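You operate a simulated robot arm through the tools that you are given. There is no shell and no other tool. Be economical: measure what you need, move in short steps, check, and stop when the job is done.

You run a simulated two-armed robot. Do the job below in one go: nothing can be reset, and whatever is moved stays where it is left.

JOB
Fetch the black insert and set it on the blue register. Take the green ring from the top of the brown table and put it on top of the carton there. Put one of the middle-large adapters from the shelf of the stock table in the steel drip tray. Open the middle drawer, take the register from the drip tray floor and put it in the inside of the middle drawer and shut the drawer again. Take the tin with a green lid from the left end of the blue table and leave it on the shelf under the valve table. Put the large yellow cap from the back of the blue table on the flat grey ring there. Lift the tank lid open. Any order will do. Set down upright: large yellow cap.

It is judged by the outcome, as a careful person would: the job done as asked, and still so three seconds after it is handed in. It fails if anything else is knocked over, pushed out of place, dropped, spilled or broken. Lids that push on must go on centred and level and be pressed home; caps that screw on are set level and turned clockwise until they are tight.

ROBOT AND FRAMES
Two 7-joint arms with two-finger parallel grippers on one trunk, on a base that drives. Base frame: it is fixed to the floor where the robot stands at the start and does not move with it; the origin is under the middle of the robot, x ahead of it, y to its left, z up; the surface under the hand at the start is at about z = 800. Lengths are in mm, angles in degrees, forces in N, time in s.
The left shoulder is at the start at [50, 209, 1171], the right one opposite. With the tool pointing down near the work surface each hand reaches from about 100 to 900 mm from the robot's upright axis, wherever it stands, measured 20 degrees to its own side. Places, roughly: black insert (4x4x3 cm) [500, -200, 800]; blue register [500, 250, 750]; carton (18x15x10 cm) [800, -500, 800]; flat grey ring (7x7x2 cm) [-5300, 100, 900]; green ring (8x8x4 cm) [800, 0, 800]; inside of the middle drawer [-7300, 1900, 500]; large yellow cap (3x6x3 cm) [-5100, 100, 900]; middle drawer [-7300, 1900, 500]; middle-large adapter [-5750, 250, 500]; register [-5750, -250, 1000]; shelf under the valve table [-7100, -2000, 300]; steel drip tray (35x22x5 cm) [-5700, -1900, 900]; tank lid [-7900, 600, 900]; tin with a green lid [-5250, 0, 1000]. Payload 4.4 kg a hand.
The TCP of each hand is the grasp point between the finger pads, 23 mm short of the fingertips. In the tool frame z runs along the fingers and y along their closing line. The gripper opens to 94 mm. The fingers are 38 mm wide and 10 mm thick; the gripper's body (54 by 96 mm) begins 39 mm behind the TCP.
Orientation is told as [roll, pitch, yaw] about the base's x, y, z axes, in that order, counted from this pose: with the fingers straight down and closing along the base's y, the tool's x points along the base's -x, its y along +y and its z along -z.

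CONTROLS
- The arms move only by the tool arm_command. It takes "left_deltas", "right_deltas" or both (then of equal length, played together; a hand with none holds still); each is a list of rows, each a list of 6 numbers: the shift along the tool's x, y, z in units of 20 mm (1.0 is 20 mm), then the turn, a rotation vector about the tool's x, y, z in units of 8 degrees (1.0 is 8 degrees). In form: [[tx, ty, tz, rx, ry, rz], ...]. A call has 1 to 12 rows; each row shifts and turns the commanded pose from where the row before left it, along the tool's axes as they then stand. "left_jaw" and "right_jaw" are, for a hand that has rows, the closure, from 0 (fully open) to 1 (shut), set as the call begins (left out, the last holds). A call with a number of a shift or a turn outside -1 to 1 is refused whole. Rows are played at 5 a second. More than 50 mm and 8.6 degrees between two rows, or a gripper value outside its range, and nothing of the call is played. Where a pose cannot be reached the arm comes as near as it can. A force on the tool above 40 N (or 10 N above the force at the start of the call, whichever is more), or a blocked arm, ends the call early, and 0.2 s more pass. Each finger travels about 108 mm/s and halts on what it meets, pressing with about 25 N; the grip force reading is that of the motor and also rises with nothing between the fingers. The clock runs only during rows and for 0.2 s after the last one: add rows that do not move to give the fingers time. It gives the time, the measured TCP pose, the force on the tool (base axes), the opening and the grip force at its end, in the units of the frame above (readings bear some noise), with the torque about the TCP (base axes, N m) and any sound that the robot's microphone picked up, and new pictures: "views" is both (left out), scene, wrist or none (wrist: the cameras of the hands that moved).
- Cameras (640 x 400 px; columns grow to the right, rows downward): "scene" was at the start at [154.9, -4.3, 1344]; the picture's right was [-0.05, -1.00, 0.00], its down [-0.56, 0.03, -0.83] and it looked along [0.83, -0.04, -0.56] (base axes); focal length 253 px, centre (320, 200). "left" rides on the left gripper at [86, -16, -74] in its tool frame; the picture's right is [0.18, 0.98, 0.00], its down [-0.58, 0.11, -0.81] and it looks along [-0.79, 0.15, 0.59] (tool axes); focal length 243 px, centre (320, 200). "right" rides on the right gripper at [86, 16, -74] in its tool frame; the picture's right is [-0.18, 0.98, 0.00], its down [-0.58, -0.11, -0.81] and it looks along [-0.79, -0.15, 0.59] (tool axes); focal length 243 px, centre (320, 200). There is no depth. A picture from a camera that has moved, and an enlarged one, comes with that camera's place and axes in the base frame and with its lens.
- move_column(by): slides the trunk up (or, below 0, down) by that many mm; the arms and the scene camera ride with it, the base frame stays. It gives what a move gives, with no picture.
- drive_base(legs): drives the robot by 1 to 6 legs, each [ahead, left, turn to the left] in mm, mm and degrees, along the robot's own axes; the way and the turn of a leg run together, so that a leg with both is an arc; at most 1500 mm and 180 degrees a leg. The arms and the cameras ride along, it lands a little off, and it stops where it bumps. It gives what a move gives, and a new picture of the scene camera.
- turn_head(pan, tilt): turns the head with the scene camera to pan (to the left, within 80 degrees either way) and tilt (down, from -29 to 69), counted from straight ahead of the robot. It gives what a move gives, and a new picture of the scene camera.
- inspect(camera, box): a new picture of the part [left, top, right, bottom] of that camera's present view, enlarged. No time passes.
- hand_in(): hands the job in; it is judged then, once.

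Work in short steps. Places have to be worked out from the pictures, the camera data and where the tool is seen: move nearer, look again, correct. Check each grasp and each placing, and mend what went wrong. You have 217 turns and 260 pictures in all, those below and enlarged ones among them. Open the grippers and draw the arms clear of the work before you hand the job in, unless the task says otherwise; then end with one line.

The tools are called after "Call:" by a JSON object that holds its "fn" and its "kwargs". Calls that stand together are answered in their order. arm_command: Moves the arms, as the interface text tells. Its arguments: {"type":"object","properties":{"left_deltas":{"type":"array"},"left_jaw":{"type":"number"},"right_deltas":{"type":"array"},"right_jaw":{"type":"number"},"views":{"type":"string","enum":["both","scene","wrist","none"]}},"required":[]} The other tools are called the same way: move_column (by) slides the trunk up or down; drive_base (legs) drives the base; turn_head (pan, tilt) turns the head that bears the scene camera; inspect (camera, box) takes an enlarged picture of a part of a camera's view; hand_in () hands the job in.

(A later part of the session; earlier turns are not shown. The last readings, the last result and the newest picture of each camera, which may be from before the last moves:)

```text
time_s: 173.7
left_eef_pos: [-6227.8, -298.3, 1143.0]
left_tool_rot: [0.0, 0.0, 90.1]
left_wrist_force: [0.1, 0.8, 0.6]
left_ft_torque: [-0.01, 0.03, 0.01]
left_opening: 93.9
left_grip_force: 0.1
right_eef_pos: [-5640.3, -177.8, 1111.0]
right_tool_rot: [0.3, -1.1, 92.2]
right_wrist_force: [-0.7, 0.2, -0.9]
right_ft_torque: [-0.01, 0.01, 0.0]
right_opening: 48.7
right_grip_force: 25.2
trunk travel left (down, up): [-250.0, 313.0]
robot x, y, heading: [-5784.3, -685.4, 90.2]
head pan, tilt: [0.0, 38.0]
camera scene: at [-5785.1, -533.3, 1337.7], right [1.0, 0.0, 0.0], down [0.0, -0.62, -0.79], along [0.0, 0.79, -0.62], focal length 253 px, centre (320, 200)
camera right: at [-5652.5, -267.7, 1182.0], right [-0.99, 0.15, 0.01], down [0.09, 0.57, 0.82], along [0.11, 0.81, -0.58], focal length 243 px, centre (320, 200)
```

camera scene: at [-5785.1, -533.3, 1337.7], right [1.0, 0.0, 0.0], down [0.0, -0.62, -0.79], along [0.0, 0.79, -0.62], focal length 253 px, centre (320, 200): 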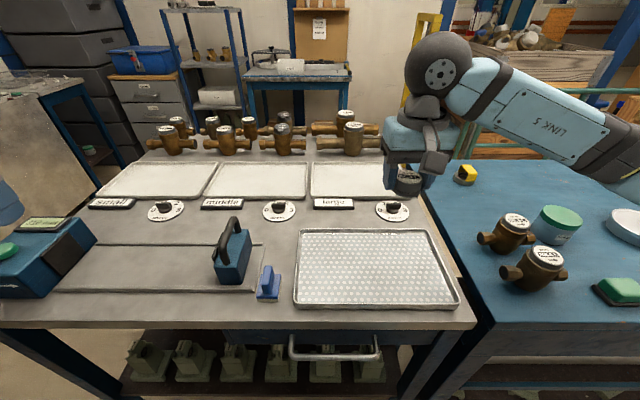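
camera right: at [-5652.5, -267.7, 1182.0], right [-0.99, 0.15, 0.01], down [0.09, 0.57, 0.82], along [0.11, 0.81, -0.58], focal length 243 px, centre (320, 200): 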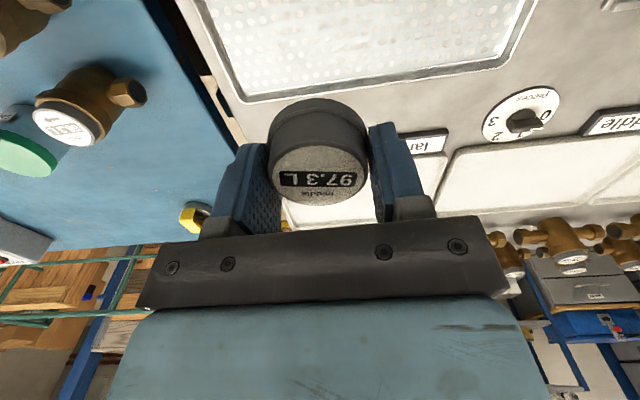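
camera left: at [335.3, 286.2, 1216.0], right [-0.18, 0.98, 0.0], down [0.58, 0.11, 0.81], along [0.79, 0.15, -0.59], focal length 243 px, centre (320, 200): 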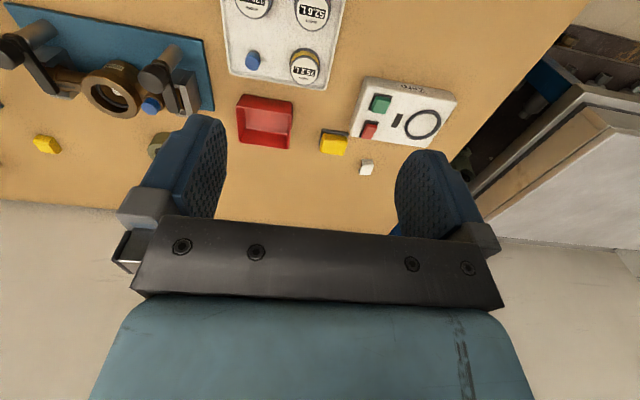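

The register is held firmly. Now I back off, sidestep along the aisle past the stock table's end, and go toward the drawers.

Call:
{"fn": "drive_base", "kwargs": {"legs": [[-320, 0, 0], [0, 1210, 0], [900, 0, 0]]}}

Call:
{"fn": "turn_head", "kwargs": {"pan": 0, "tilt": 20}}

```text
time_s: 190.5
left_eef_pos: [-7403.1, 294.4, 1141.8]
left_tool_rot: [0.0, 0.0, 89.9]
left_wrist_force: [-0.5, -0.4, -0.4]
left_ft_torque: [-0.02, -0.01, -0.01]
left_opening: 93.7
left_grip_force: 0.1
right_eef_pos: [-6814.3, 410.1, 1110.9]
right_tool_rot: [0.5, -1.2, 91.8]
right_wrist_force: [0.4, 0.5, -1.2]
right_ft_torque: [0.0, -0.01, -0.01]
right_opening: 48.8
right_grip_force: 24.7
trunk travel left (down, up): [-250.0, 313.0]
robot x, y, heading: [-6961.3, -98.3, 89.7]
head pan, tilt: [0.0, 38.0]
camera scene: at [-6962.5, 56.1, 1337.7], right [1.0, 0.0, 0.0], down [0.0, -0.62, -0.79], along [0.0, 0.79, -0.62], focal length 253 px, centre (320, 200)
```

scene: 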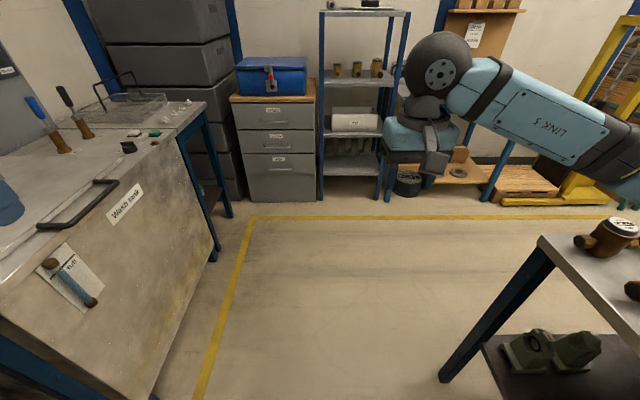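

```text
time_s: 191.3
left_eef_pos: [-7402.3, 294.0, 1141.8]
left_tool_rot: [0.1, -0.1, 89.8]
left_wrist_force: [0.5, -0.6, -0.7]
left_ft_torque: [0.01, 0.02, 0.03]
left_opening: 93.7
left_grip_force: 0.0
right_eef_pos: [-6815.8, 409.0, 1111.3]
right_tool_rot: [0.5, -1.2, 91.8]
right_wrist_force: [0.1, -0.3, -0.4]
right_ft_torque: [-0.01, 0.0, -0.02]
right_opening: 48.8
right_grip_force: 25.3
trunk travel left (down, up): [-250.0, 313.0]
robot x, y, heading: [-6961.2, -96.5, 89.9]
head pan, tilt: [0.0, 20.0]
camera scene: at [-6962.4, 62.7, 1366.1], right [1.0, 0.0, 0.0], down [0.0, -0.34, -0.94], along [0.0, 0.94, -0.34], focal length 253 px, centre (320, 200)
```

scene: 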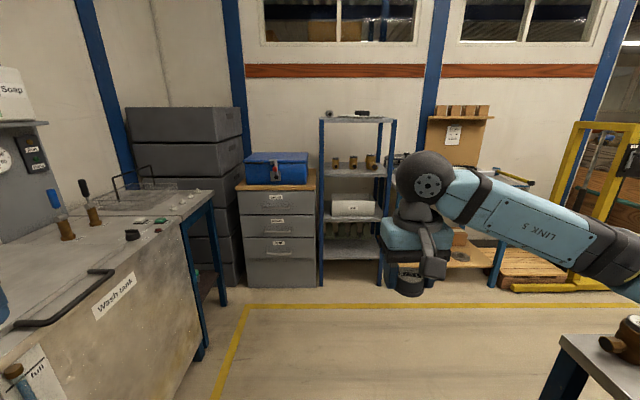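

The cabinet front is at about y 1745, middle handle near (-7286, ~1690, 505). The wash tank with its lid is on the left. I drive up to about (-6900, 1030).

Call:
{"fn": "drive_base", "kwargs": {"legs": [[0, -55, 0], [1120, 0, 0]]}}

Call:
{"fn": "turn_head", "kwargs": {"pan": 28, "tilt": 45}}

```text
time_s: 197.8
left_eef_pos: [-7351.0, 1419.5, 1142.3]
left_tool_rot: [0.1, -0.1, 90.1]
left_wrist_force: [-0.5, 0.3, 0.0]
left_ft_torque: [-0.04, 0.0, 0.02]
left_opening: 93.8
left_grip_force: 0.0
right_eef_pos: [-6762.6, 1537.3, 1110.4]
right_tool_rot: [0.5, -1.0, 92.2]
right_wrist_force: [0.0, 0.2, -0.4]
right_ft_torque: [0.0, 0.01, -0.01]
right_opening: 48.6
right_grip_force: 25.3
trunk travel left (down, up): [-250.0, 313.0]
robot x, y, heading: [-6906.3, 1026.8, 89.8]
head pan, tilt: [0.0, 20.0]
camera scene: at [-6908.3, 1189.6, 1366.2], right [1.0, 0.0, 0.0], down [0.0, -0.34, -0.94], along [0.0, 0.94, -0.34], focal length 253 px, centre (320, 200)
```

scene: 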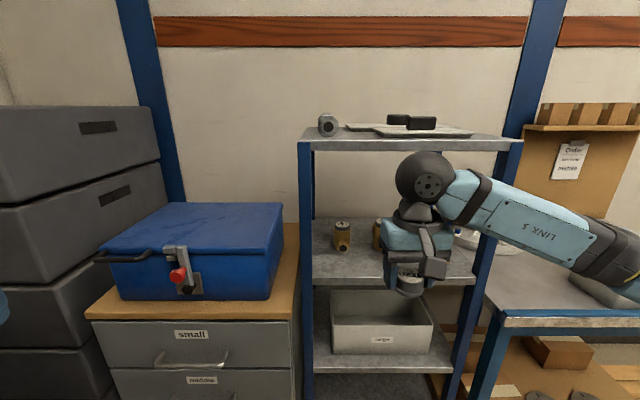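

```text
time_s: 198.7
left_eef_pos: [-7349.2, 1419.2, 1142.0]
left_tool_rot: [0.0, -0.1, 90.0]
left_wrist_force: [-0.1, -0.2, -0.4]
left_ft_torque: [-0.03, -0.01, 0.0]
left_opening: 94.1
left_grip_force: 0.0
right_eef_pos: [-6763.2, 1538.8, 1110.2]
right_tool_rot: [0.3, -1.2, 92.0]
right_wrist_force: [0.5, -0.3, -0.7]
right_ft_torque: [0.03, 0.0, 0.01]
right_opening: 48.7
right_grip_force: 24.8
trunk travel left (down, up): [-250.0, 313.0]
robot x, y, heading: [-6909.4, 1027.7, 90.0]
head pan, tilt: [28.0, 45.0]
camera scene: at [-6946.3, 1168.1, 1327.6], right [0.88, 0.47, 0.0], down [0.33, -0.62, -0.71], along [-0.33, 0.62, -0.71], focal length 253 px, centre (320, 200)
```

scene: 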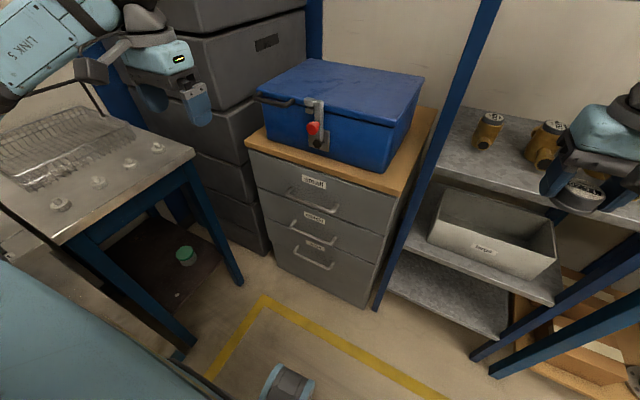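

Call:
{"fn": "inspect", "kwargs": {"camera": "scene", "box": [230, 130, 420, 310]}}

```text
2.22 times, centred on (325, 220) of scene
camera zoom: at [-6946.3, 1168.1, 1327.6], right [0.88, 0.47, 0.0], down [0.33, -0.62, -0.71], along [-0.33, 0.62, -0.71], focal length 562 px, centre (309, 156)
```

zoom: 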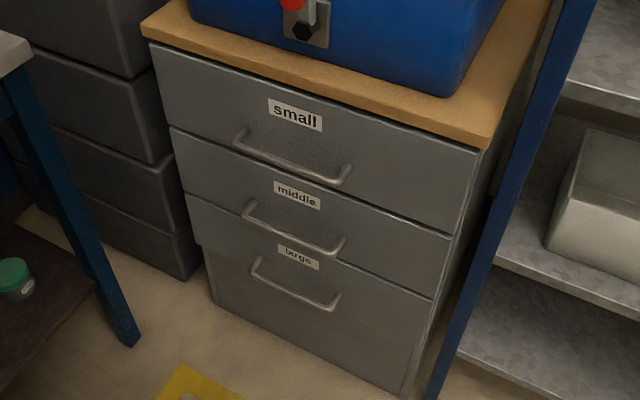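

The middle handle is around (-7275, 1705, 475). I turn the left hand to point forward (level).

Call:
{"fn": "arm_command", "kwargs": {"left_deltas": [[-0.5, 0, 0, 0, -0.94, 0], [-0.5, 0, 0, 0, -0.94, 0], [-0.4, 0, 0.2, 0, -0.94, 0], [-0.4, 0, 0.2, 0, -0.94, 0], [0, 0, 0, 0, -0.94, 0], [0, 0, 0, 0, -0.94, 0], [0, 0, 0, 0, -0.94, 0], [0, 0, 0, 0, -0.94, 0], [0, 0, 0, 0, -0.94, 0], [0, 0, 0, 0, -0.94, 0], [0, 0, 0, 0, -0.94, 0], [0, 0, 0, 0, -0.94, 0]], "views": "scene"}}

```text
time_s: 201.5
left_eef_pos: [-7388.5, 1457.2, 1088.1]
left_tool_rot: [4.3, -73.6, 89.1]
left_wrist_force: [0.0, 1.0, -0.1]
left_ft_torque: [0.02, 0.0, 0.01]
left_opening: 94.0
left_grip_force: 0.1
left hand out of reach, approached as far as the arm can: row 8, 9, 10, 11, 12
right_eef_pos: [-6762.0, 1537.6, 1109.4]
right_tool_rot: [0.4, -1.2, 92.1]
right_wrist_force: [0.9, -0.1, -0.6]
right_ft_torque: [0.01, 0.0, 0.0]
right_opening: 48.6
right_grip_force: 24.6
trunk travel left (down, up): [-250.0, 313.0]
robot x, y, heading: [-6906.9, 1031.0, 89.9]
head pan, tilt: [28.0, 45.0]
stopped in row 12 (left hand): the arm was blocked; the commanded pose is now the measured one
camera scene: at [-6945.7, 1168.8, 1327.4], right [0.88, 0.47, 0.0], down [0.33, -0.62, -0.71], along [-0.33, 0.62, -0.71], focal length 253 px, centre (320, 200)
```

scene: 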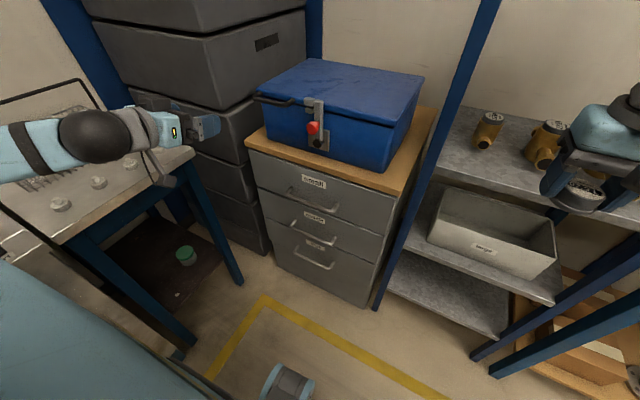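

The pose was too cramped; I move the hand right, down and forward where it has more room.

Call:
{"fn": "arm_command", "kwargs": {"left_deltas": [[0.5, -0.7, 0.5, 0, 0, 0], [0.5, -0.7, 0.5, 0, 0, 0], [0.5, -0.7, 0.5, 0, 0, 0], [0.5, -0.7, 0.5, 0, 0, 0], [0.8, -0.7, 0.5, 0, 0, 0], [0.8, -0.7, 0.5, 0, 0, 0], [0.8, -0.7, 0.4, 0, 0, 0], [0.8, -0.7, 0.4, 0, 0, 0], [0, 0, 0, 0, -0.7, 0], [0, 0, 0, 0, -0.7, 0], [0, 0, 0, 0, -0.7, 0]], "views": "scene"}}

```text
time_s: 203.9
left_eef_pos: [-7392.4, 1442.6, 1058.9]
left_tool_rot: [113.4, -88.6, -20.2]
left_wrist_force: [0.3, -0.4, -0.1]
left_ft_torque: [-0.01, 0.0, 0.0]
left_opening: 94.2
left_grip_force: 0.1
left hand out of reach, approached as far as the arm can: row 3, 4, 5, 6, 7, 8, 9, 10, 11
right_eef_pos: [-6763.4, 1537.7, 1112.1]
right_tool_rot: [0.4, -1.3, 92.2]
right_wrist_force: [-0.2, 0.0, -0.4]
right_ft_torque: [0.01, 0.0, 0.05]
right_opening: 48.5
right_grip_force: 25.1
trunk travel left (down, up): [-250.0, 313.0]
robot x, y, heading: [-6911.1, 1029.6, 89.9]
head pan, tilt: [28.0, 45.0]
camera scene: at [-6946.5, 1167.7, 1327.6], right [0.88, 0.47, 0.0], down [0.33, -0.62, -0.71], along [-0.33, 0.62, -0.71], focal length 253 px, centre (320, 200)
```

scene: 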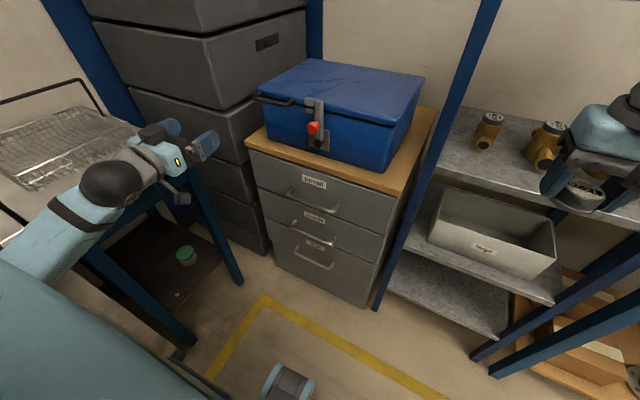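

The arm is rearranging; I give it still rows to see if it converges.

Call:
{"fn": "arm_command", "kwargs": {"left_deltas": [[0, 0, 0, 0, 0, 0], [0, 0, 0, 0, 0, 0], [0, 0, 0, 0, 0, 0], [0, 0, 0, 0, 0, 0], [0, 0, 0, 0, 0, 0]], "views": "wrist"}}

```text
time_s: 205.1
left_eef_pos: [-7391.9, 1442.9, 1059.0]
left_tool_rot: [111.1, -88.8, -18.0]
left_wrist_force: [0.3, 0.3, -0.3]
left_ft_torque: [0.03, 0.01, 0.03]
left_opening: 93.8
left_grip_force: 0.0
right_eef_pos: [-6763.6, 1538.0, 1110.4]
right_tool_rot: [0.4, -1.1, 92.1]
right_wrist_force: [-0.5, 0.4, -0.3]
right_ft_torque: [0.0, 0.01, -0.02]
right_opening: 48.7
right_grip_force: 24.9
trunk travel left (down, up): [-250.0, 313.0]
robot x, y, heading: [-6904.6, 1029.1, 90.0]
head pan, tilt: [28.0, 45.0]
camera left: at [-7372.8, 1369.1, 971.4], right [-0.99, -0.05, -0.16], down [-0.05, -0.82, 0.58], along [-0.16, 0.58, 0.8], focal length 243 px, centre (320, 200)
```

left: 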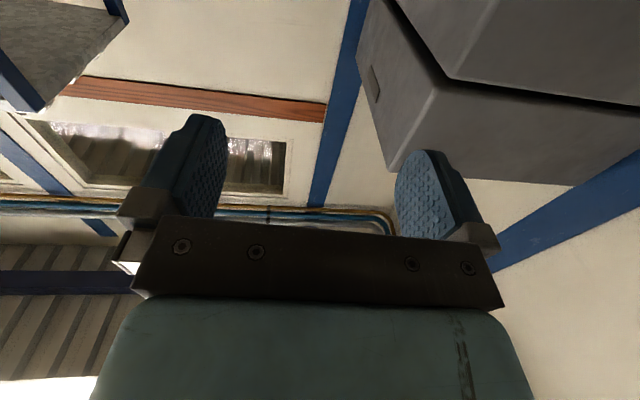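

The stuck pose is too close to the shoulder; the target lower down is in range. I command straight down (tool x) along the free space in front of the cabinet.

Call:
{"fn": "arm_command", "kwargs": {"left_deltas": [[1, 0, 0, 0, 0, 0], [1, 0, 0, 0, 0, 0], [1, 0, 0, 0, 0, 0], [1, 0, 0, 0, 0, 0], [1, 0, 0, 0, 0, 0], [1, 0, 0, 0, 0, 0], [1, 0, 0, 0, 0, 0], [1, 0, 0, 0, 0, 0], [0, 0, 0, 0, 0, 0], [0, 0, 0, 0, 0, 0]], "views": "scene"}}

```text
time_s: 207.3
left_eef_pos: [-7449.6, 1409.5, 944.1]
left_tool_rot: [105.5, -88.7, -12.6]
left_wrist_force: [0.2, -0.5, -0.4]
left_ft_torque: [0.02, -0.01, 0.02]
left_opening: 93.9
left_grip_force: 0.1
left hand out of reach, approached as far as the arm can: row 1, 2, 3, 4, 5, 6, 7, 8
right_eef_pos: [-6763.8, 1538.2, 1111.1]
right_tool_rot: [0.4, -1.3, 92.1]
right_wrist_force: [-1.4, 0.1, -1.2]
right_ft_torque: [0.02, 0.0, -0.01]
right_opening: 48.7
right_grip_force: 25.2
trunk travel left (down, up): [-250.0, 313.0]
robot x, y, heading: [-6906.7, 1027.4, 90.0]
head pan, tilt: [28.0, 45.0]
camera scene: at [-6946.5, 1167.9, 1327.5], right [0.88, 0.47, 0.0], down [0.33, -0.62, -0.71], along [-0.33, 0.62, -0.71], focal length 253 px, centre (320, 200)
```

scene: 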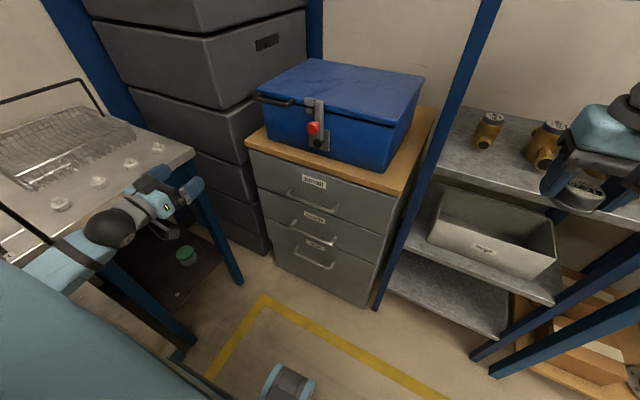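

The level pose is beyond the wrist's range. A 45° downward pose with the jaws closing in the vertical plane also works on the handle, so I tip the hand back to 45°.

Call:
{"fn": "arm_command", "kwargs": {"left_deltas": [[0, 0, 0, 0, 0.94, 0], [0, 0, 0, 0, 0.94, 0], [0, 0, 0, 0, 0.94, 0], [0, 0, 0, 0, 0.94, 0], [0, 0, 0, 0, 0.94, 0], [0, 0, 0, 0, 0.94, 0], [0, 0, 0, 0, 0, 0], [0, 0, 0, 0, 0, 0]], "views": "scene"}}

```text
time_s: 209.1
left_eef_pos: [-7451.4, 1411.3, 944.2]
left_tool_rot: [1.7, -45.3, 92.1]
left_wrist_force: [0.2, 0.4, 0.6]
left_ft_torque: [0.0, 0.03, 0.01]
left_opening: 94.3
left_grip_force: 0.1
right_eef_pos: [-6762.8, 1537.8, 1110.6]
right_tool_rot: [0.4, -1.2, 92.2]
right_wrist_force: [0.0, -0.2, 0.0]
right_ft_torque: [-0.02, -0.02, -0.02]
right_opening: 48.8
right_grip_force: 25.3
trunk travel left (down, up): [-250.0, 313.0]
robot x, y, heading: [-6909.0, 1029.6, 90.1]
head pan, tilt: [28.0, 45.0]
camera scene: at [-6946.3, 1168.2, 1327.5], right [0.88, 0.47, 0.0], down [0.33, -0.62, -0.71], along [-0.33, 0.62, -0.71], focal length 253 px, centre (320, 200)
```

scene: 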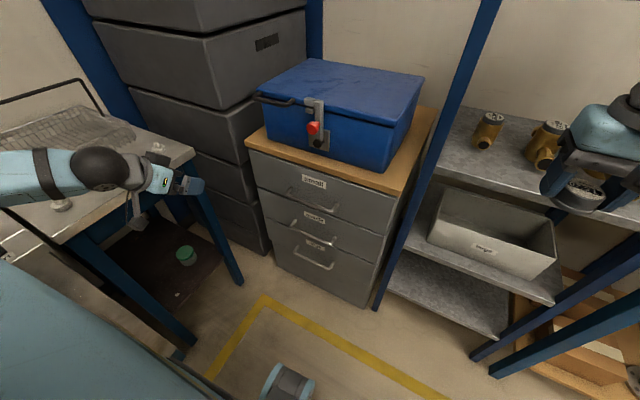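

Reachable again. I move the hand right, away from the sink table.

Call:
{"fn": "arm_command", "kwargs": {"left_deltas": [[-0.3, -1, -0.1, 0, 0, 0], [-0.3, -1, -0.1, 0, 0, 0], [-0.3, -1, 0.3, 0, 0, 0], [0, -1, 0.3, 0, 0, 0], [0, -1, 0.3, 0, 0, 0], [0, -1, 0.3, 0, 0, 0], [0, -1, 0, 0, 0, 0], [0, -1, 0, 0, 0, 0], [0, -1, 0, 0, 0, 0], [0, 0, 0, 0, 0, 0]], "views": "scene"}}

```text
time_s: 211.3
left_eef_pos: [-7272.8, 1450.5, 936.3]
left_tool_rot: [1.8, -45.3, 91.9]
left_wrist_force: [0.2, -0.4, -0.1]
left_ft_torque: [0.02, 0.03, 0.0]
left_opening: 94.2
left_grip_force: 0.1
left hand out of reach, approached as far as the arm can: row 9
right_eef_pos: [-6764.0, 1537.7, 1111.2]
right_tool_rot: [0.3, -1.1, 92.2]
right_wrist_force: [-0.4, -0.6, -0.7]
right_ft_torque: [0.05, -0.02, 0.0]
right_opening: 48.6
right_grip_force: 25.7
trunk travel left (down, up): [-250.0, 313.0]
robot x, y, heading: [-6908.3, 1028.9, 90.0]
head pan, tilt: [28.0, 45.0]
camera scene: at [-6946.5, 1167.5, 1327.6], right [0.88, 0.47, 0.0], down [0.33, -0.62, -0.71], along [-0.33, 0.62, -0.71], focal length 253 px, centre (320, 200)
```

scene: 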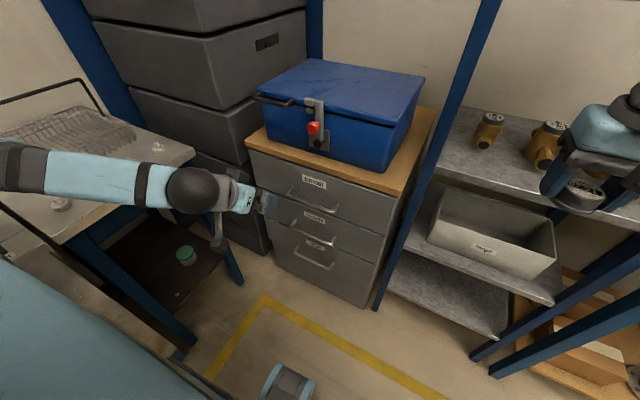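

The arm is folded with its elbow over the sink table; backing the base off lets it stretch forward instead.

Call:
{"fn": "drive_base", "kwargs": {"legs": [[-170, -40, 0]]}}

Call:
{"fn": "arm_command", "kwargs": {"left_deltas": [[0, 0, 1, 0, 0, 0], [0, 0, 1, 0, 0, 0], [0, 0, 1, 0, 0, 0], [0, 0, 1, 0, 0, 0], [0, 0, 1, 0, 0, 0], [0, 0, 1, 0, 0, 0], [0, 0, 1, 0, 0, 0], [0, 0, 1, 0, 0, 0], [0, 0, 0, 0, 0, 0]], "views": "scene"}}

```text
time_s: 212.8
left_eef_pos: [-7233.4, 1279.9, 937.3]
left_tool_rot: [1.7, -45.4, 92.1]
left_wrist_force: [0.6, -0.2, -0.1]
left_ft_torque: [-0.02, 0.03, 0.0]
left_opening: 94.1
left_grip_force: 0.1
right_eef_pos: [-6723.2, 1365.0, 1112.2]
right_tool_rot: [0.5, -1.2, 92.2]
right_wrist_force: [0.3, -0.7, -1.0]
right_ft_torque: [0.01, 0.01, -0.01]
right_opening: 48.7
right_grip_force: 25.0
trunk travel left (down, up): [-250.0, 313.0]
robot x, y, heading: [-6866.0, 856.9, 89.9]
head pan, tilt: [28.0, 45.0]
camera scene: at [-6906.3, 996.2, 1327.6], right [0.88, 0.47, 0.0], down [0.33, -0.62, -0.71], along [-0.33, 0.62, -0.71], focal length 253 px, centre (320, 200)
```

scene: 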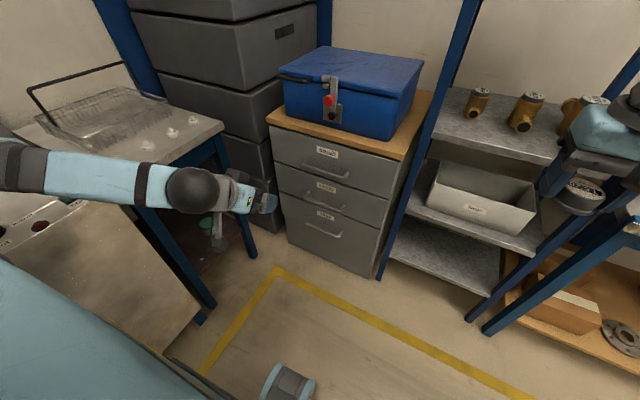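

```text
time_s: 214.8
left_eef_pos: [-7241.9, 1392.3, 822.7]
left_tool_rot: [1.9, -45.4, 92.0]
left_wrist_force: [-0.7, 0.8, -0.2]
left_ft_torque: [0.0, -0.02, 0.03]
left_opening: 93.8
left_grip_force: 0.1
right_eef_pos: [-6724.2, 1367.0, 1111.0]
right_tool_rot: [0.4, -1.1, 92.1]
right_wrist_force: [-0.1, 0.4, 0.0]
right_ft_torque: [0.03, 0.0, 0.0]
right_opening: 48.6
right_grip_force: 25.6
trunk travel left (down, up): [-250.0, 313.0]
robot x, y, heading: [-6865.9, 859.0, 90.4]
head pan, tilt: [28.0, 45.0]
camera scene: at [-6906.3, 996.8, 1327.6], right [0.88, 0.47, 0.0], down [0.33, -0.62, -0.71], along [-0.33, 0.62, -0.71], focal length 253 px, centre (320, 200)
```

scene: 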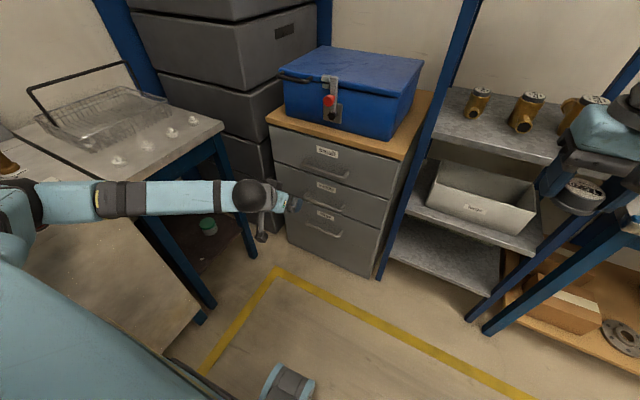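

Good. Now I roll the hand 90° so the jaws close in the vertical plane.

Call:
{"fn": "arm_command", "kwargs": {"left_deltas": [[0, 0, 0, 0, 0, -0.94], [0, 0, 0, 0, 0, -0.94], [0, 0, 0, 0, 0, -0.94], [0, 0, 0, 0, 0, -0.94], [0, 0, 0, 0, 0, -0.94], [0, 0, 0, 0, 0, -0.94], [0, 0, 0, 0, 0, -0.94], [0, 0, 0, 0, 0, -0.94], [0, 0, 0, 0, 0, -0.94], [0, 0, 0, 0, 0, -0.94], [0, 0, 0, 0, 0, -0.94], [0, 0, 0, 0, 0, -0.94]], "views": "wrist"}}

```text
time_s: 217.4
left_eef_pos: [-7242.2, 1391.6, 824.8]
left_tool_rot: [-45.4, -0.8, -176.3]
left_wrist_force: [-0.3, 0.7, 0.1]
left_ft_torque: [-0.01, 0.0, 0.01]
left_opening: 93.9
left_grip_force: 0.1
right_eef_pos: [-6724.0, 1367.1, 1111.1]
right_tool_rot: [0.4, -1.2, 92.2]
right_wrist_force: [-0.3, 0.1, -0.8]
right_ft_torque: [0.01, -0.02, -0.01]
right_opening: 48.7
right_grip_force: 24.6
trunk travel left (down, up): [-250.0, 313.0]
robot x, y, heading: [-6866.3, 860.9, 90.1]
head pan, tilt: [28.0, 45.0]
camera left: at [-7152.3, 1355.8, 887.1], right [0.22, -0.68, -0.7], down [-0.53, -0.69, 0.5], along [-0.82, 0.27, -0.51], focal length 243 px, centre (320, 200)
```

left: 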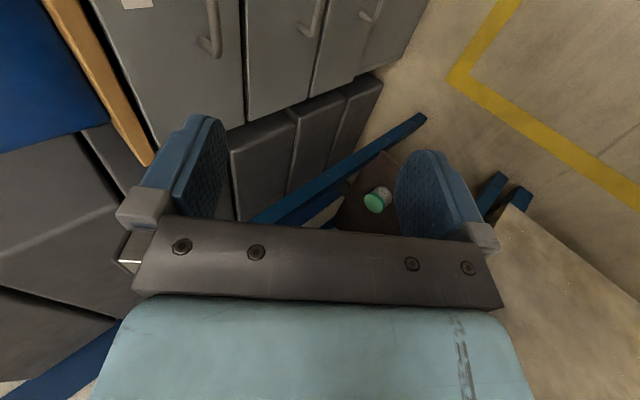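

The hand is rolled. I zoom the scene view on the handles to fix the middle one's position.

Call:
{"fn": "inspect", "kwargs": {"camera": "scene", "box": [260, 130, 400, 260]}}

Call:
{"fn": "inspect", "kwargs": {"camera": "left", "box": [140, 0, 420, 130]}}

```text
3.08 times, centred on (330, 195) of scene
camera zoom: at [-6906.5, 996.9, 1327.5], right [0.88, 0.47, 0.0], down [0.33, -0.62, -0.71], along [-0.33, 0.62, -0.71], focal length 779 px, centre (289, 215)
```

zoom: 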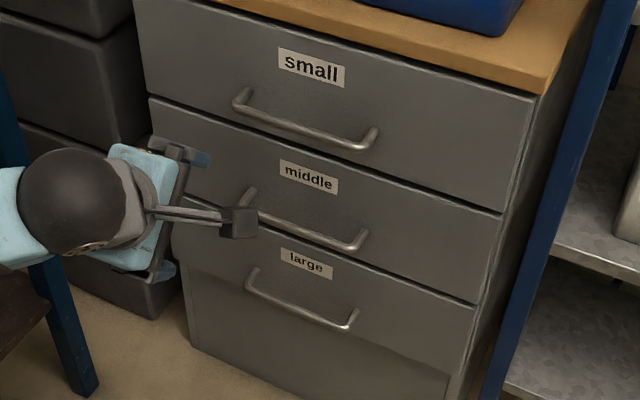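

```text
2.29 times, centred on (280, 65) of left
camera zoom: at [-7152.3, 1355.8, 887.1], right [0.22, -0.68, -0.7], down [-0.53, -0.69, 0.5], along [-0.82, 0.27, -0.51], focal length 555 px, centre (411, 509)
```

zoom: 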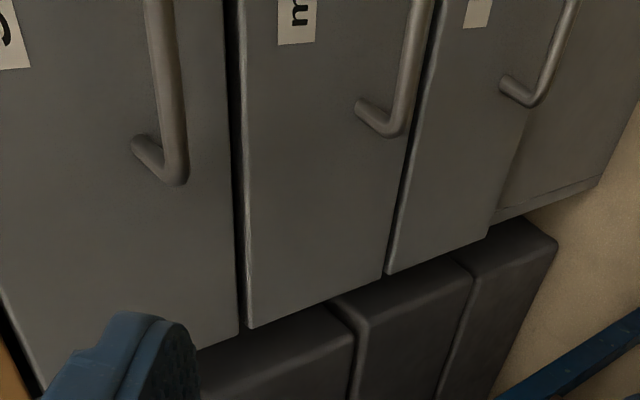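

Middle handle bar: about x -7365 to -7172, z≈505, y≈1700. I advance the hand along its pointing direction, toward the bar's middle.

Call:
{"fn": "arm_command", "kwargs": {"left_deltas": [[-0.1, 0, 1, 0, 0, 0], [-0.1, 0, 1, 0, 0, 0], [-0.1, 0, 1, 0, 0, 0], [-0.1, 0, 1, 0, 0, 0], [-0.1, 0, 1, 0, 0, 0], [-0.1, 0, 1, 0, 0, 0], [-0.1, 0, 1, 0, 0, 0], [-0.1, 0, 1, 0, 0, 0], [-0.1, 0, 1, 0, 0, 0], [-0.1, 0, 1, 0, 0, 0], [0, 0, 0, 0, 0, 0]], "views": "both"}}

```text
time_s: 219.8
left_eef_pos: [-7273.9, 1534.7, 682.8]
left_tool_rot: [-45.3, -1.0, -176.5]
left_wrist_force: [0.9, -0.2, 0.0]
left_ft_torque: [0.0, 0.0, 0.02]
left_opening: 94.3
left_grip_force: 0.1
right_eef_pos: [-6723.7, 1366.8, 1111.0]
right_tool_rot: [0.5, -1.3, 92.2]
right_wrist_force: [0.3, -0.1, -0.1]
right_ft_torque: [-0.01, -0.01, 0.0]
right_opening: 48.8
right_grip_force: 24.5
trunk travel left (down, up): [-250.0, 313.0]
robot x, y, heading: [-6865.7, 859.7, 90.1]
head pan, tilt: [28.0, 45.0]
camera scene: at [-6906.5, 996.6, 1327.6], right [0.88, 0.47, 0.0], down [0.33, -0.62, -0.71], along [-0.33, 0.62, -0.71], focal length 253 px, centre (320, 200)
camera left: at [-7183.7, 1497.3, 745.3], right [0.21, -0.68, -0.7], down [-0.53, -0.68, 0.5], along [-0.82, 0.27, -0.51], focal length 243 px, centre (320, 200)
```

scene: 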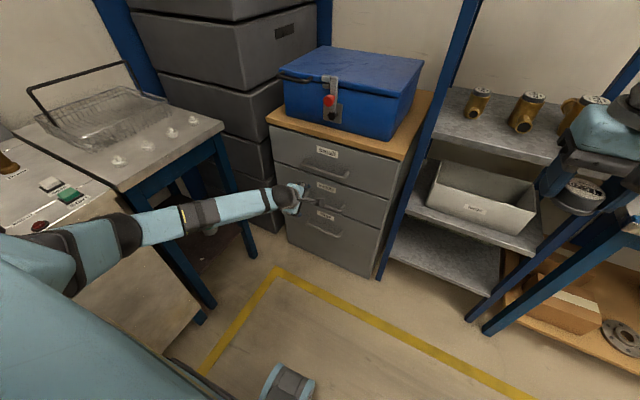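
left: 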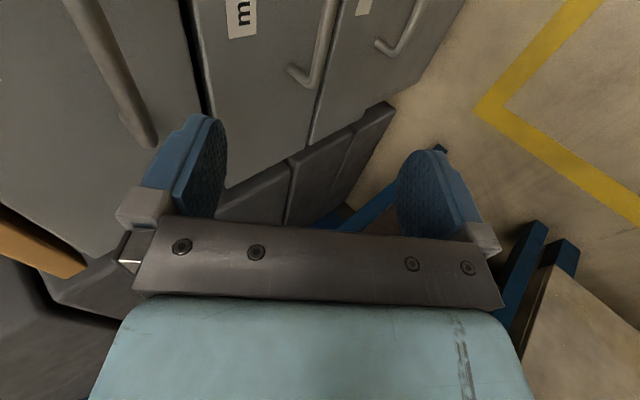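

The bar lies about 230 mm straight ahead of the hand. I narrow the jaws to 56 mm and advance 140 mm, then look.

Call:
{"fn": "arm_command", "kwargs": {"left_deltas": [[0, 0, 1, 0, 0, 0], [0, 0, 1, 0, 0, 0], [0, 0, 1, 0, 0, 0], [0, 0, 1, 0, 0, 0], [0, 0, 1, 0, 0, 0], [0, 0, 1, 0, 0, 0], [0, 0, 0.8, 0, 0, 0], [0, 0, 0, 0, 0, 0]], "left_jaw": 0.4, "views": "both"}}

```text
time_s: 221.6
left_eef_pos: [-7281.0, 1630.5, 588.4]
left_tool_rot: [-45.4, -1.1, -176.4]
left_wrist_force: [0.2, -0.1, -0.3]
left_ft_torque: [0.0, 0.02, 0.0]
left_opening: 56.2
left_grip_force: 0.2
right_eef_pos: [-6723.4, 1366.5, 1110.2]
right_tool_rot: [0.4, -1.2, 92.2]
right_wrist_force: [0.0, -0.2, -0.6]
right_ft_torque: [0.01, -0.01, 0.0]
right_opening: 48.5
right_grip_force: 25.5
trunk travel left (down, up): [-250.0, 313.0]
robot x, y, heading: [-6866.0, 857.5, 90.4]
head pan, tilt: [28.0, 45.0]
camera scene: at [-6906.7, 996.7, 1327.5], right [0.88, 0.47, 0.0], down [0.33, -0.62, -0.71], along [-0.33, 0.62, -0.71], focal length 253 px, centre (320, 200)
camera left: at [-7191.4, 1593.0, 651.1], right [0.21, -0.68, -0.7], down [-0.53, -0.68, 0.5], along [-0.82, 0.27, -0.51], focal length 243 px, centre (320, 200)
```

scene: 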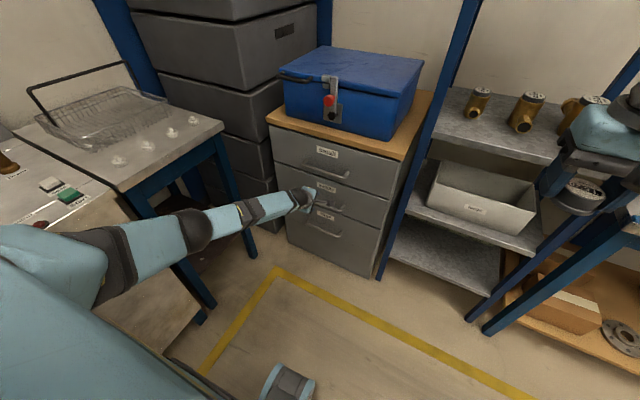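
left: 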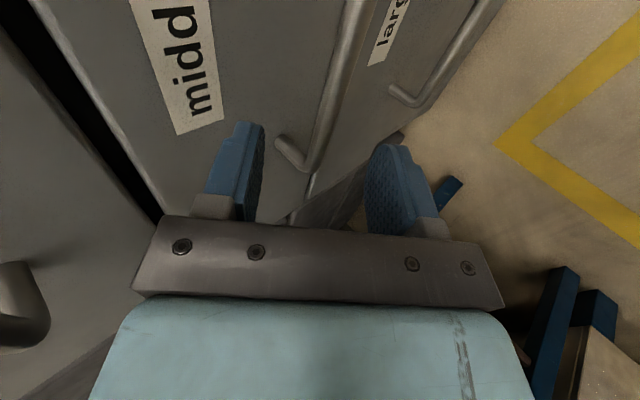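

The bar now lies between the fingers' line, about 65 mm ahead. I advance 44 mm more and check.

Call:
{"fn": "arm_command", "kwargs": {"left_deltas": [[0.1, 0, 0.8, 0, 0, 0], [0.1, 0, 0.8, 0, 0, 0], [0.1, 0, 0.6, 0, 0, 0], [0, 0, 0, 0, 0, 0]], "views": "wrist"}}

```text
time_s: 222.6
left_eef_pos: [-7279.2, 1661.7, 556.8]
left_tool_rot: [-45.4, -1.0, -176.5]
left_wrist_force: [0.0, 0.2, 0.2]
left_ft_torque: [-0.01, 0.0, -0.01]
left_opening: 56.2
left_grip_force: 0.0
right_eef_pos: [-6724.5, 1366.4, 1110.4]
right_tool_rot: [0.3, -1.2, 92.2]
right_wrist_force: [0.8, 0.3, 0.2]
right_ft_torque: [0.01, 0.0, 0.03]
right_opening: 48.5
right_grip_force: 25.1
trunk travel left (down, up): [-250.0, 313.0]
robot x, y, heading: [-6868.2, 857.1, 90.2]
head pan, tilt: [28.0, 45.0]
camera left: at [-7188.2, 1624.6, 619.2], right [0.21, -0.68, -0.7], down [-0.53, -0.69, 0.5], along [-0.82, 0.27, -0.51], focal length 243 px, centre (320, 200)
```

left: 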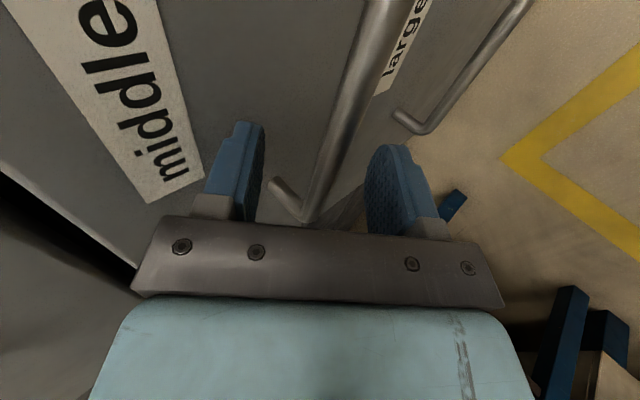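

The bar is between the fingers, about 20 mm ahead of the TCP. I narrow the jaws, advance 12 mm and close.

Call:
{"fn": "arm_command", "kwargs": {"left_deltas": [[0, 0, 0, 0, 0, 0], [0, 0, 0, 0, 0, 0], [0, 0, 0.3, 0, 0, 0], [0, 0, 0.3, 0, 0, 0], [0, 0, 0, 0, 0, 0]], "left_jaw": 0.65, "views": "none"}}

Call:
{"fn": "arm_command", "kwargs": {"left_deltas": [[0, 0, 0, 0, 0, 0], [0, 0, 0, 0, 0, 0], [0, 0, 0, 0, 0, 0]], "left_jaw": 1, "views": "wrist"}}

```text
time_s: 223.8
left_eef_pos: [-7278.0, 1662.7, 555.5]
left_tool_rot: [-45.4, -1.1, -176.5]
left_wrist_force: [-0.4, -0.2, 0.5]
left_ft_torque: [0.0, -0.01, 0.03]
left_opening: 32.8
left_grip_force: 0.1
left hand out of reach, approached as far as the arm can: row 3, 4
right_eef_pos: [-6722.8, 1367.1, 1110.3]
right_tool_rot: [0.4, -1.2, 92.2]
right_wrist_force: [-0.2, -0.2, -1.0]
right_ft_torque: [0.0, 0.0, -0.01]
right_opening: 48.7
right_grip_force: 25.4
trunk travel left (down, up): [-250.0, 313.0]
robot x, y, heading: [-6865.4, 856.5, 90.0]
head pan, tilt: [28.0, 45.0]
```

```text
time_s: 224.6
left_eef_pos: [-7278.3, 1658.8, 552.2]
left_tool_rot: [-45.0, -1.1, -176.5]
left_wrist_force: [9.3, -33.9, -13.8]
left_ft_torque: [-0.68, 1.43, -1.04]
left_opening: 14.2
left_grip_force: 44.8
right_eef_pos: [-6723.7, 1367.3, 1110.7]
right_tool_rot: [0.4, -1.1, 92.4]
right_wrist_force: [0.0, 0.0, 0.3]
right_ft_torque: [-0.01, 0.01, 0.01]
right_opening: 48.8
right_grip_force: 25.4
trunk travel left (down, up): [-250.0, 313.0]
robot x, y, heading: [-6868.9, 863.1, 90.4]
head pan, tilt: [28.0, 45.0]
camera left: at [-7187.8, 1622.0, 615.3], right [0.21, -0.68, -0.7], down [-0.53, -0.68, 0.5], along [-0.82, 0.26, -0.51], focal length 243 px, centre (320, 200)
```

left: 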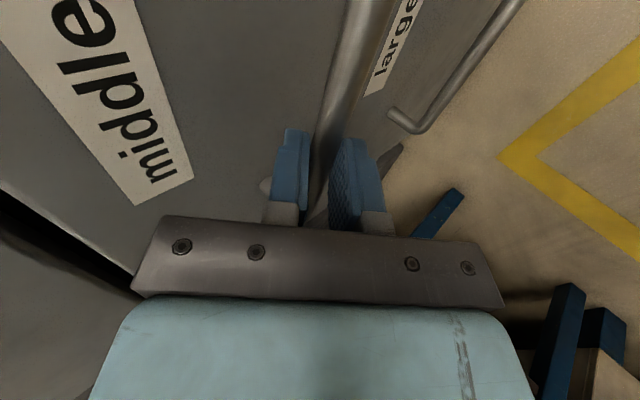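

The bar is gripped. I pull toward −y with the arm, in small steps.

Call:
{"fn": "arm_command", "kwargs": {"left_deltas": [[0, 0.35, -0.35, 0, 0, 0], [0, 0.35, -0.35, 0, 0, 0], [0, 0.35, -0.35, 0, 0, 0], [0, 0.35, -0.35, 0, 0, 0], [0, 0.35, -0.35, 0, 0, 0], [0, 0.35, -0.35, 0, 0, 0]], "views": "scene"}}

```text
time_s: 226.0
left_eef_pos: [-7278.2, 1612.0, 553.0]
left_tool_rot: [-45.2, -1.1, -176.4]
left_wrist_force: [-15.3, -0.7, -28.6]
left_ft_torque: [-0.4, 1.39, -1.17]
left_opening: 14.5
left_grip_force: 45.0
left hand out of reach, approached as far as the arm can: row 1, 2
right_eef_pos: [-6724.8, 1369.4, 1109.4]
right_tool_rot: [0.2, -0.8, 92.3]
right_wrist_force: [-0.1, -0.2, -1.1]
right_ft_torque: [-0.06, -0.01, 0.01]
right_opening: 48.8
right_grip_force: 25.3
trunk travel left (down, up): [-250.0, 313.0]
robot x, y, heading: [-6866.7, 856.4, 90.3]
head pan, tilt: [28.0, 45.0]
camera scene: at [-6909.3, 1000.4, 1326.9], right [0.88, 0.47, 0.0], down [0.34, -0.63, -0.7], along [-0.33, 0.62, -0.71], focal length 253 px, centre (320, 200)
```

scene: 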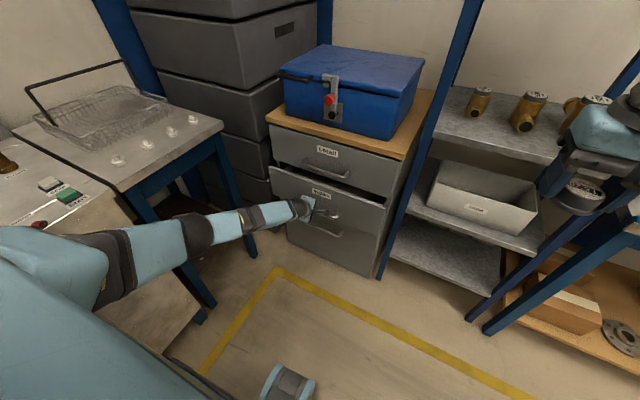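

The drawer is coming open. I keep pulling, with a slight downward ease since the hand is tugging up.

Call:
{"fn": "arm_command", "kwargs": {"left_deltas": [[0, 0.35, -0.2, 0, 0, 0], [0, 0.4, -0.35, 0, 0, 0], [0, 0.4, -0.4, 0, 0, 0], [0, 0.4, -0.4, 0, 0, 0], [0, 0.4, -0.4, 0, 0, 0], [0, 0.4, -0.4, 0, 0, 0], [0, 0.4, -0.4, 0, 0, 0], [0, 0.4, -0.4, 0, 0, 0], [0, 0.4, -0.4, 0, 0, 0], [0, 0.4, -0.4, 0, 0, 0]], "views": "scene"}}

```text
time_s: 228.2
left_eef_pos: [-7275.3, 1583.2, 554.5]
left_tool_rot: [-45.8, -0.7, -177.1]
left_wrist_force: [-10.7, -1.9, 7.9]
left_ft_torque: [0.07, 1.83, -0.37]
left_opening: 14.4
left_grip_force: 45.3
left hand out of reach, approached as far as the arm can: row 3, 4, 5, 6, 7, 8, 9, 10
right_eef_pos: [-6723.5, 1365.0, 1112.2]
right_tool_rot: [0.4, -1.1, 92.1]
right_wrist_force: [0.4, -1.1, -0.8]
right_ft_torque: [0.01, -0.02, 0.03]
right_opening: 48.8
right_grip_force: 24.9
trunk travel left (down, up): [-250.0, 313.0]
robot x, y, heading: [-6864.2, 856.4, 90.3]
head pan, tilt: [28.0, 45.0]
camera scene: at [-6905.7, 995.3, 1328.1], right [0.88, 0.47, 0.0], down [0.33, -0.62, -0.71], along [-0.33, 0.62, -0.71], focal length 253 px, centre (320, 200)
```

scene: 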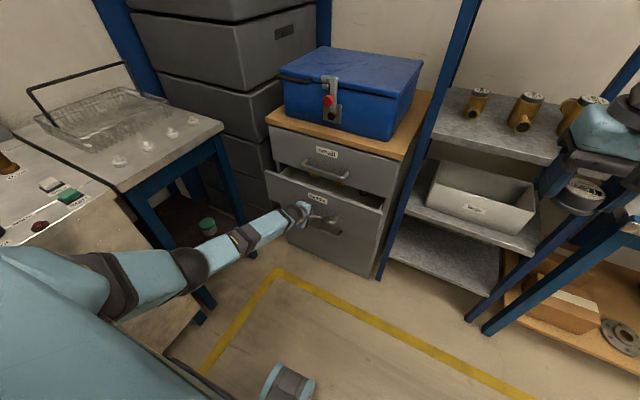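

The arm is at a joint limit, so I pull further by driving the base back 140 mm.

Call:
{"fn": "drive_base", "kwargs": {"legs": [[-140, 0, 0]]}}

```text
time_s: 229.5
left_eef_pos: [-7276.2, 1446.7, 554.1]
left_tool_rot: [-45.6, -0.7, -177.0]
left_wrist_force: [15.1, 0.3, 17.5]
left_ft_torque: [0.27, 1.07, -1.38]
left_opening: 14.3
left_grip_force: 44.8
right_eef_pos: [-6722.1, 1228.9, 1111.9]
right_tool_rot: [0.4, -1.3, 92.2]
right_wrist_force: [0.1, -0.4, -0.7]
right_ft_torque: [0.05, -0.01, 0.02]
right_opening: 49.0
right_grip_force: 24.9
trunk travel left (down, up): [-250.0, 313.0]
robot x, y, heading: [-6868.2, 722.6, 90.0]
head pan, tilt: [28.0, 45.0]
camera scene: at [-6904.0, 858.0, 1328.1], right [0.88, 0.47, 0.0], down [0.33, -0.62, -0.71], along [-0.34, 0.63, -0.7], focal length 253 px, centre (320, 200)
```

scene: 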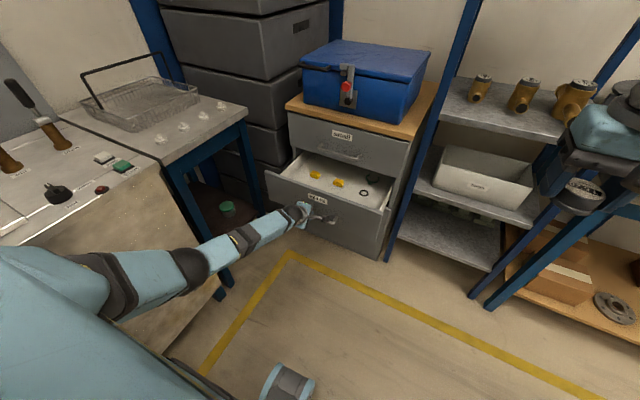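

The drawer is about 210 mm open. I look inside for a free spot.

Call:
{"fn": "inspect", "kwargs": {"camera": "scene", "box": [255, 125, 425, 255]}}

```text
3.08 times, centred on (340, 190) of scene
camera zoom: at [-6904.0, 858.0, 1328.1], right [0.88, 0.47, 0.0], down [0.33, -0.62, -0.71], along [-0.34, 0.63, -0.7], focal length 779 px, centre (258, 231)
```

zoom: 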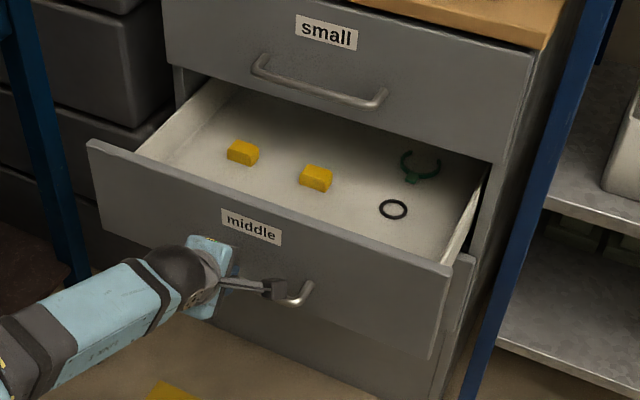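

The drawer holds two yellow caps, a green clip and an O-ring; there's free floor. I release the handle and withdraw along the hand's axis.

Call:
{"fn": "arm_command", "kwargs": {"left_deltas": [[0, 0, 0, 0, 0, 0], [0, 0, 0, 0, 0, 0], [0, 0, -0.5, 0, 0, 0], [0, 0, -1, 0, 0, 0], [0, 0, -1, 0, 0, 0], [0, 0, -1, 0, 0, 0], [0, 0, -1, 0, 0, 0], [0, 0, -1, 0, 0, 0], [0, 0, -1, 0, 0, 0]], "left_jaw": 0.5, "views": "scene"}}

```text
time_s: 231.5
left_eef_pos: [-7275.8, 1439.4, 558.5]
left_tool_rot: [-45.4, -0.5, -177.1]
left_wrist_force: [0.4, -0.3, -0.2]
left_ft_torque: [-0.02, 0.0, 0.0]
left_opening: 47.1
left_grip_force: 0.1
left hand out of reach, approached as far as the arm can: row 4, 5, 6, 7, 8, 9
right_eef_pos: [-6722.9, 1231.5, 1109.9]
right_tool_rot: [0.5, -1.1, 92.2]
right_wrist_force: [0.5, -0.3, -1.2]
right_ft_torque: [0.0, 0.0, 0.0]
right_opening: 48.5
right_grip_force: 25.1
trunk travel left (down, up): [-250.0, 313.0]
robot x, y, heading: [-6864.6, 725.0, 90.1]
head pan, tilt: [28.0, 45.0]
camera scene: at [-6905.9, 861.0, 1327.5], right [0.88, 0.47, 0.0], down [0.33, -0.62, -0.71], along [-0.33, 0.62, -0.71], focal length 253 px, centre (320, 200)
```

scene: 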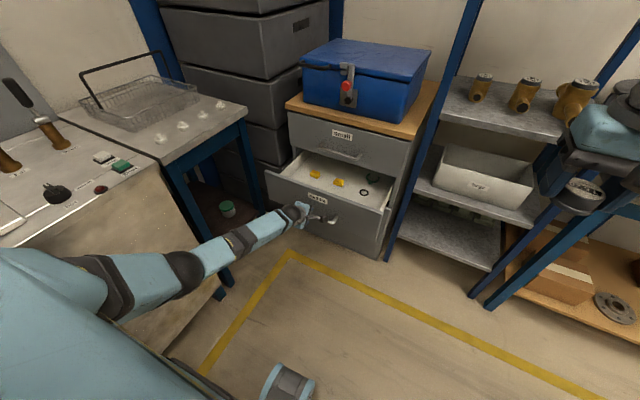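

The arm can't retract in this pose, but the bar is near the fingertips, so backing the base 100 mm clears it.

Call:
{"fn": "drive_base", "kwargs": {"legs": [[-100, 0, 0]]}}

Call:
{"fn": "arm_command", "kwargs": {"left_deltas": [[0, -0.7, -0.7, 0, 0, 0], [0, -0.7, -0.7, 0, 0, 0], [0, -0.7, -0.7, 0, 0, 0], [0, -0.7, -0.7, 0, 0, 0], [0, -0.7, -0.7, 0, 0, 0], [0, -0.7, -0.7, 0, 0, 0], [0, -0.7, -0.7, 0, 0, 0], [0, -0.7, -0.7, 0, 0, 0], [0, -0.7, -0.7, 0, 0, 0], [0, -0.7, -0.7, 0, 0, 0]], "views": "scene"}}

```text
time_s: 232.7
left_eef_pos: [-7277.0, 1336.9, 557.1]
left_tool_rot: [-45.4, -0.4, -177.1]
left_wrist_force: [0.4, -0.6, 0.5]
left_ft_torque: [-0.02, -0.01, -0.02]
left_opening: 47.0
left_grip_force: 0.1
right_eef_pos: [-6722.8, 1129.5, 1110.7]
right_tool_rot: [0.4, -1.2, 92.2]
right_wrist_force: [0.1, 0.0, -0.8]
right_ft_torque: [0.03, 0.0, 0.01]
right_opening: 48.6
right_grip_force: 24.7
trunk travel left (down, up): [-250.0, 313.0]
robot x, y, heading: [-6866.0, 617.6, 90.1]
head pan, tilt: [28.0, 45.0]
camera scene: at [-6905.6, 759.0, 1327.6], right [0.88, 0.47, 0.0], down [0.33, -0.62, -0.71], along [-0.33, 0.62, -0.71], focal length 253 px, centre (320, 200)
```

scene: 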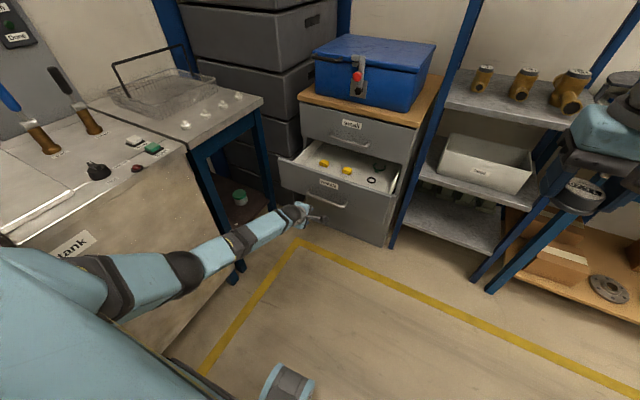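

```text
time_s: 234.9
left_eef_pos: [-7274.6, 1336.0, 754.5]
left_tool_rot: [-45.4, -0.5, -177.1]
left_wrist_force: [0.1, -0.7, -0.3]
left_ft_torque: [0.01, -0.01, 0.01]
left_opening: 47.0
left_grip_force: 0.1
right_eef_pos: [-6722.0, 1130.0, 1110.2]
right_tool_rot: [0.5, -1.2, 92.2]
right_wrist_force: [0.0, -0.1, -1.0]
right_ft_torque: [0.02, 0.01, -0.01]
right_opening: 48.7
right_grip_force: 25.2
trunk travel left (down, up): [-250.0, 313.0]
robot x, y, heading: [-6867.3, 621.1, 90.3]
head pan, tilt: [28.0, 45.0]
camera scene: at [-6905.5, 759.6, 1327.5], right [0.88, 0.47, 0.0], down [0.33, -0.62, -0.71], along [-0.33, 0.62, -0.71], focal length 253 px, centre (320, 200)
```

scene: 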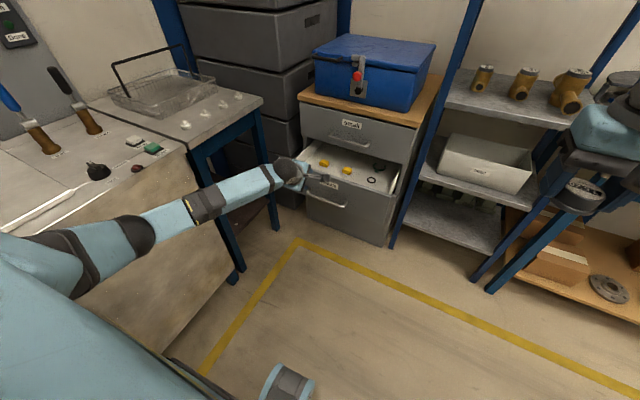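

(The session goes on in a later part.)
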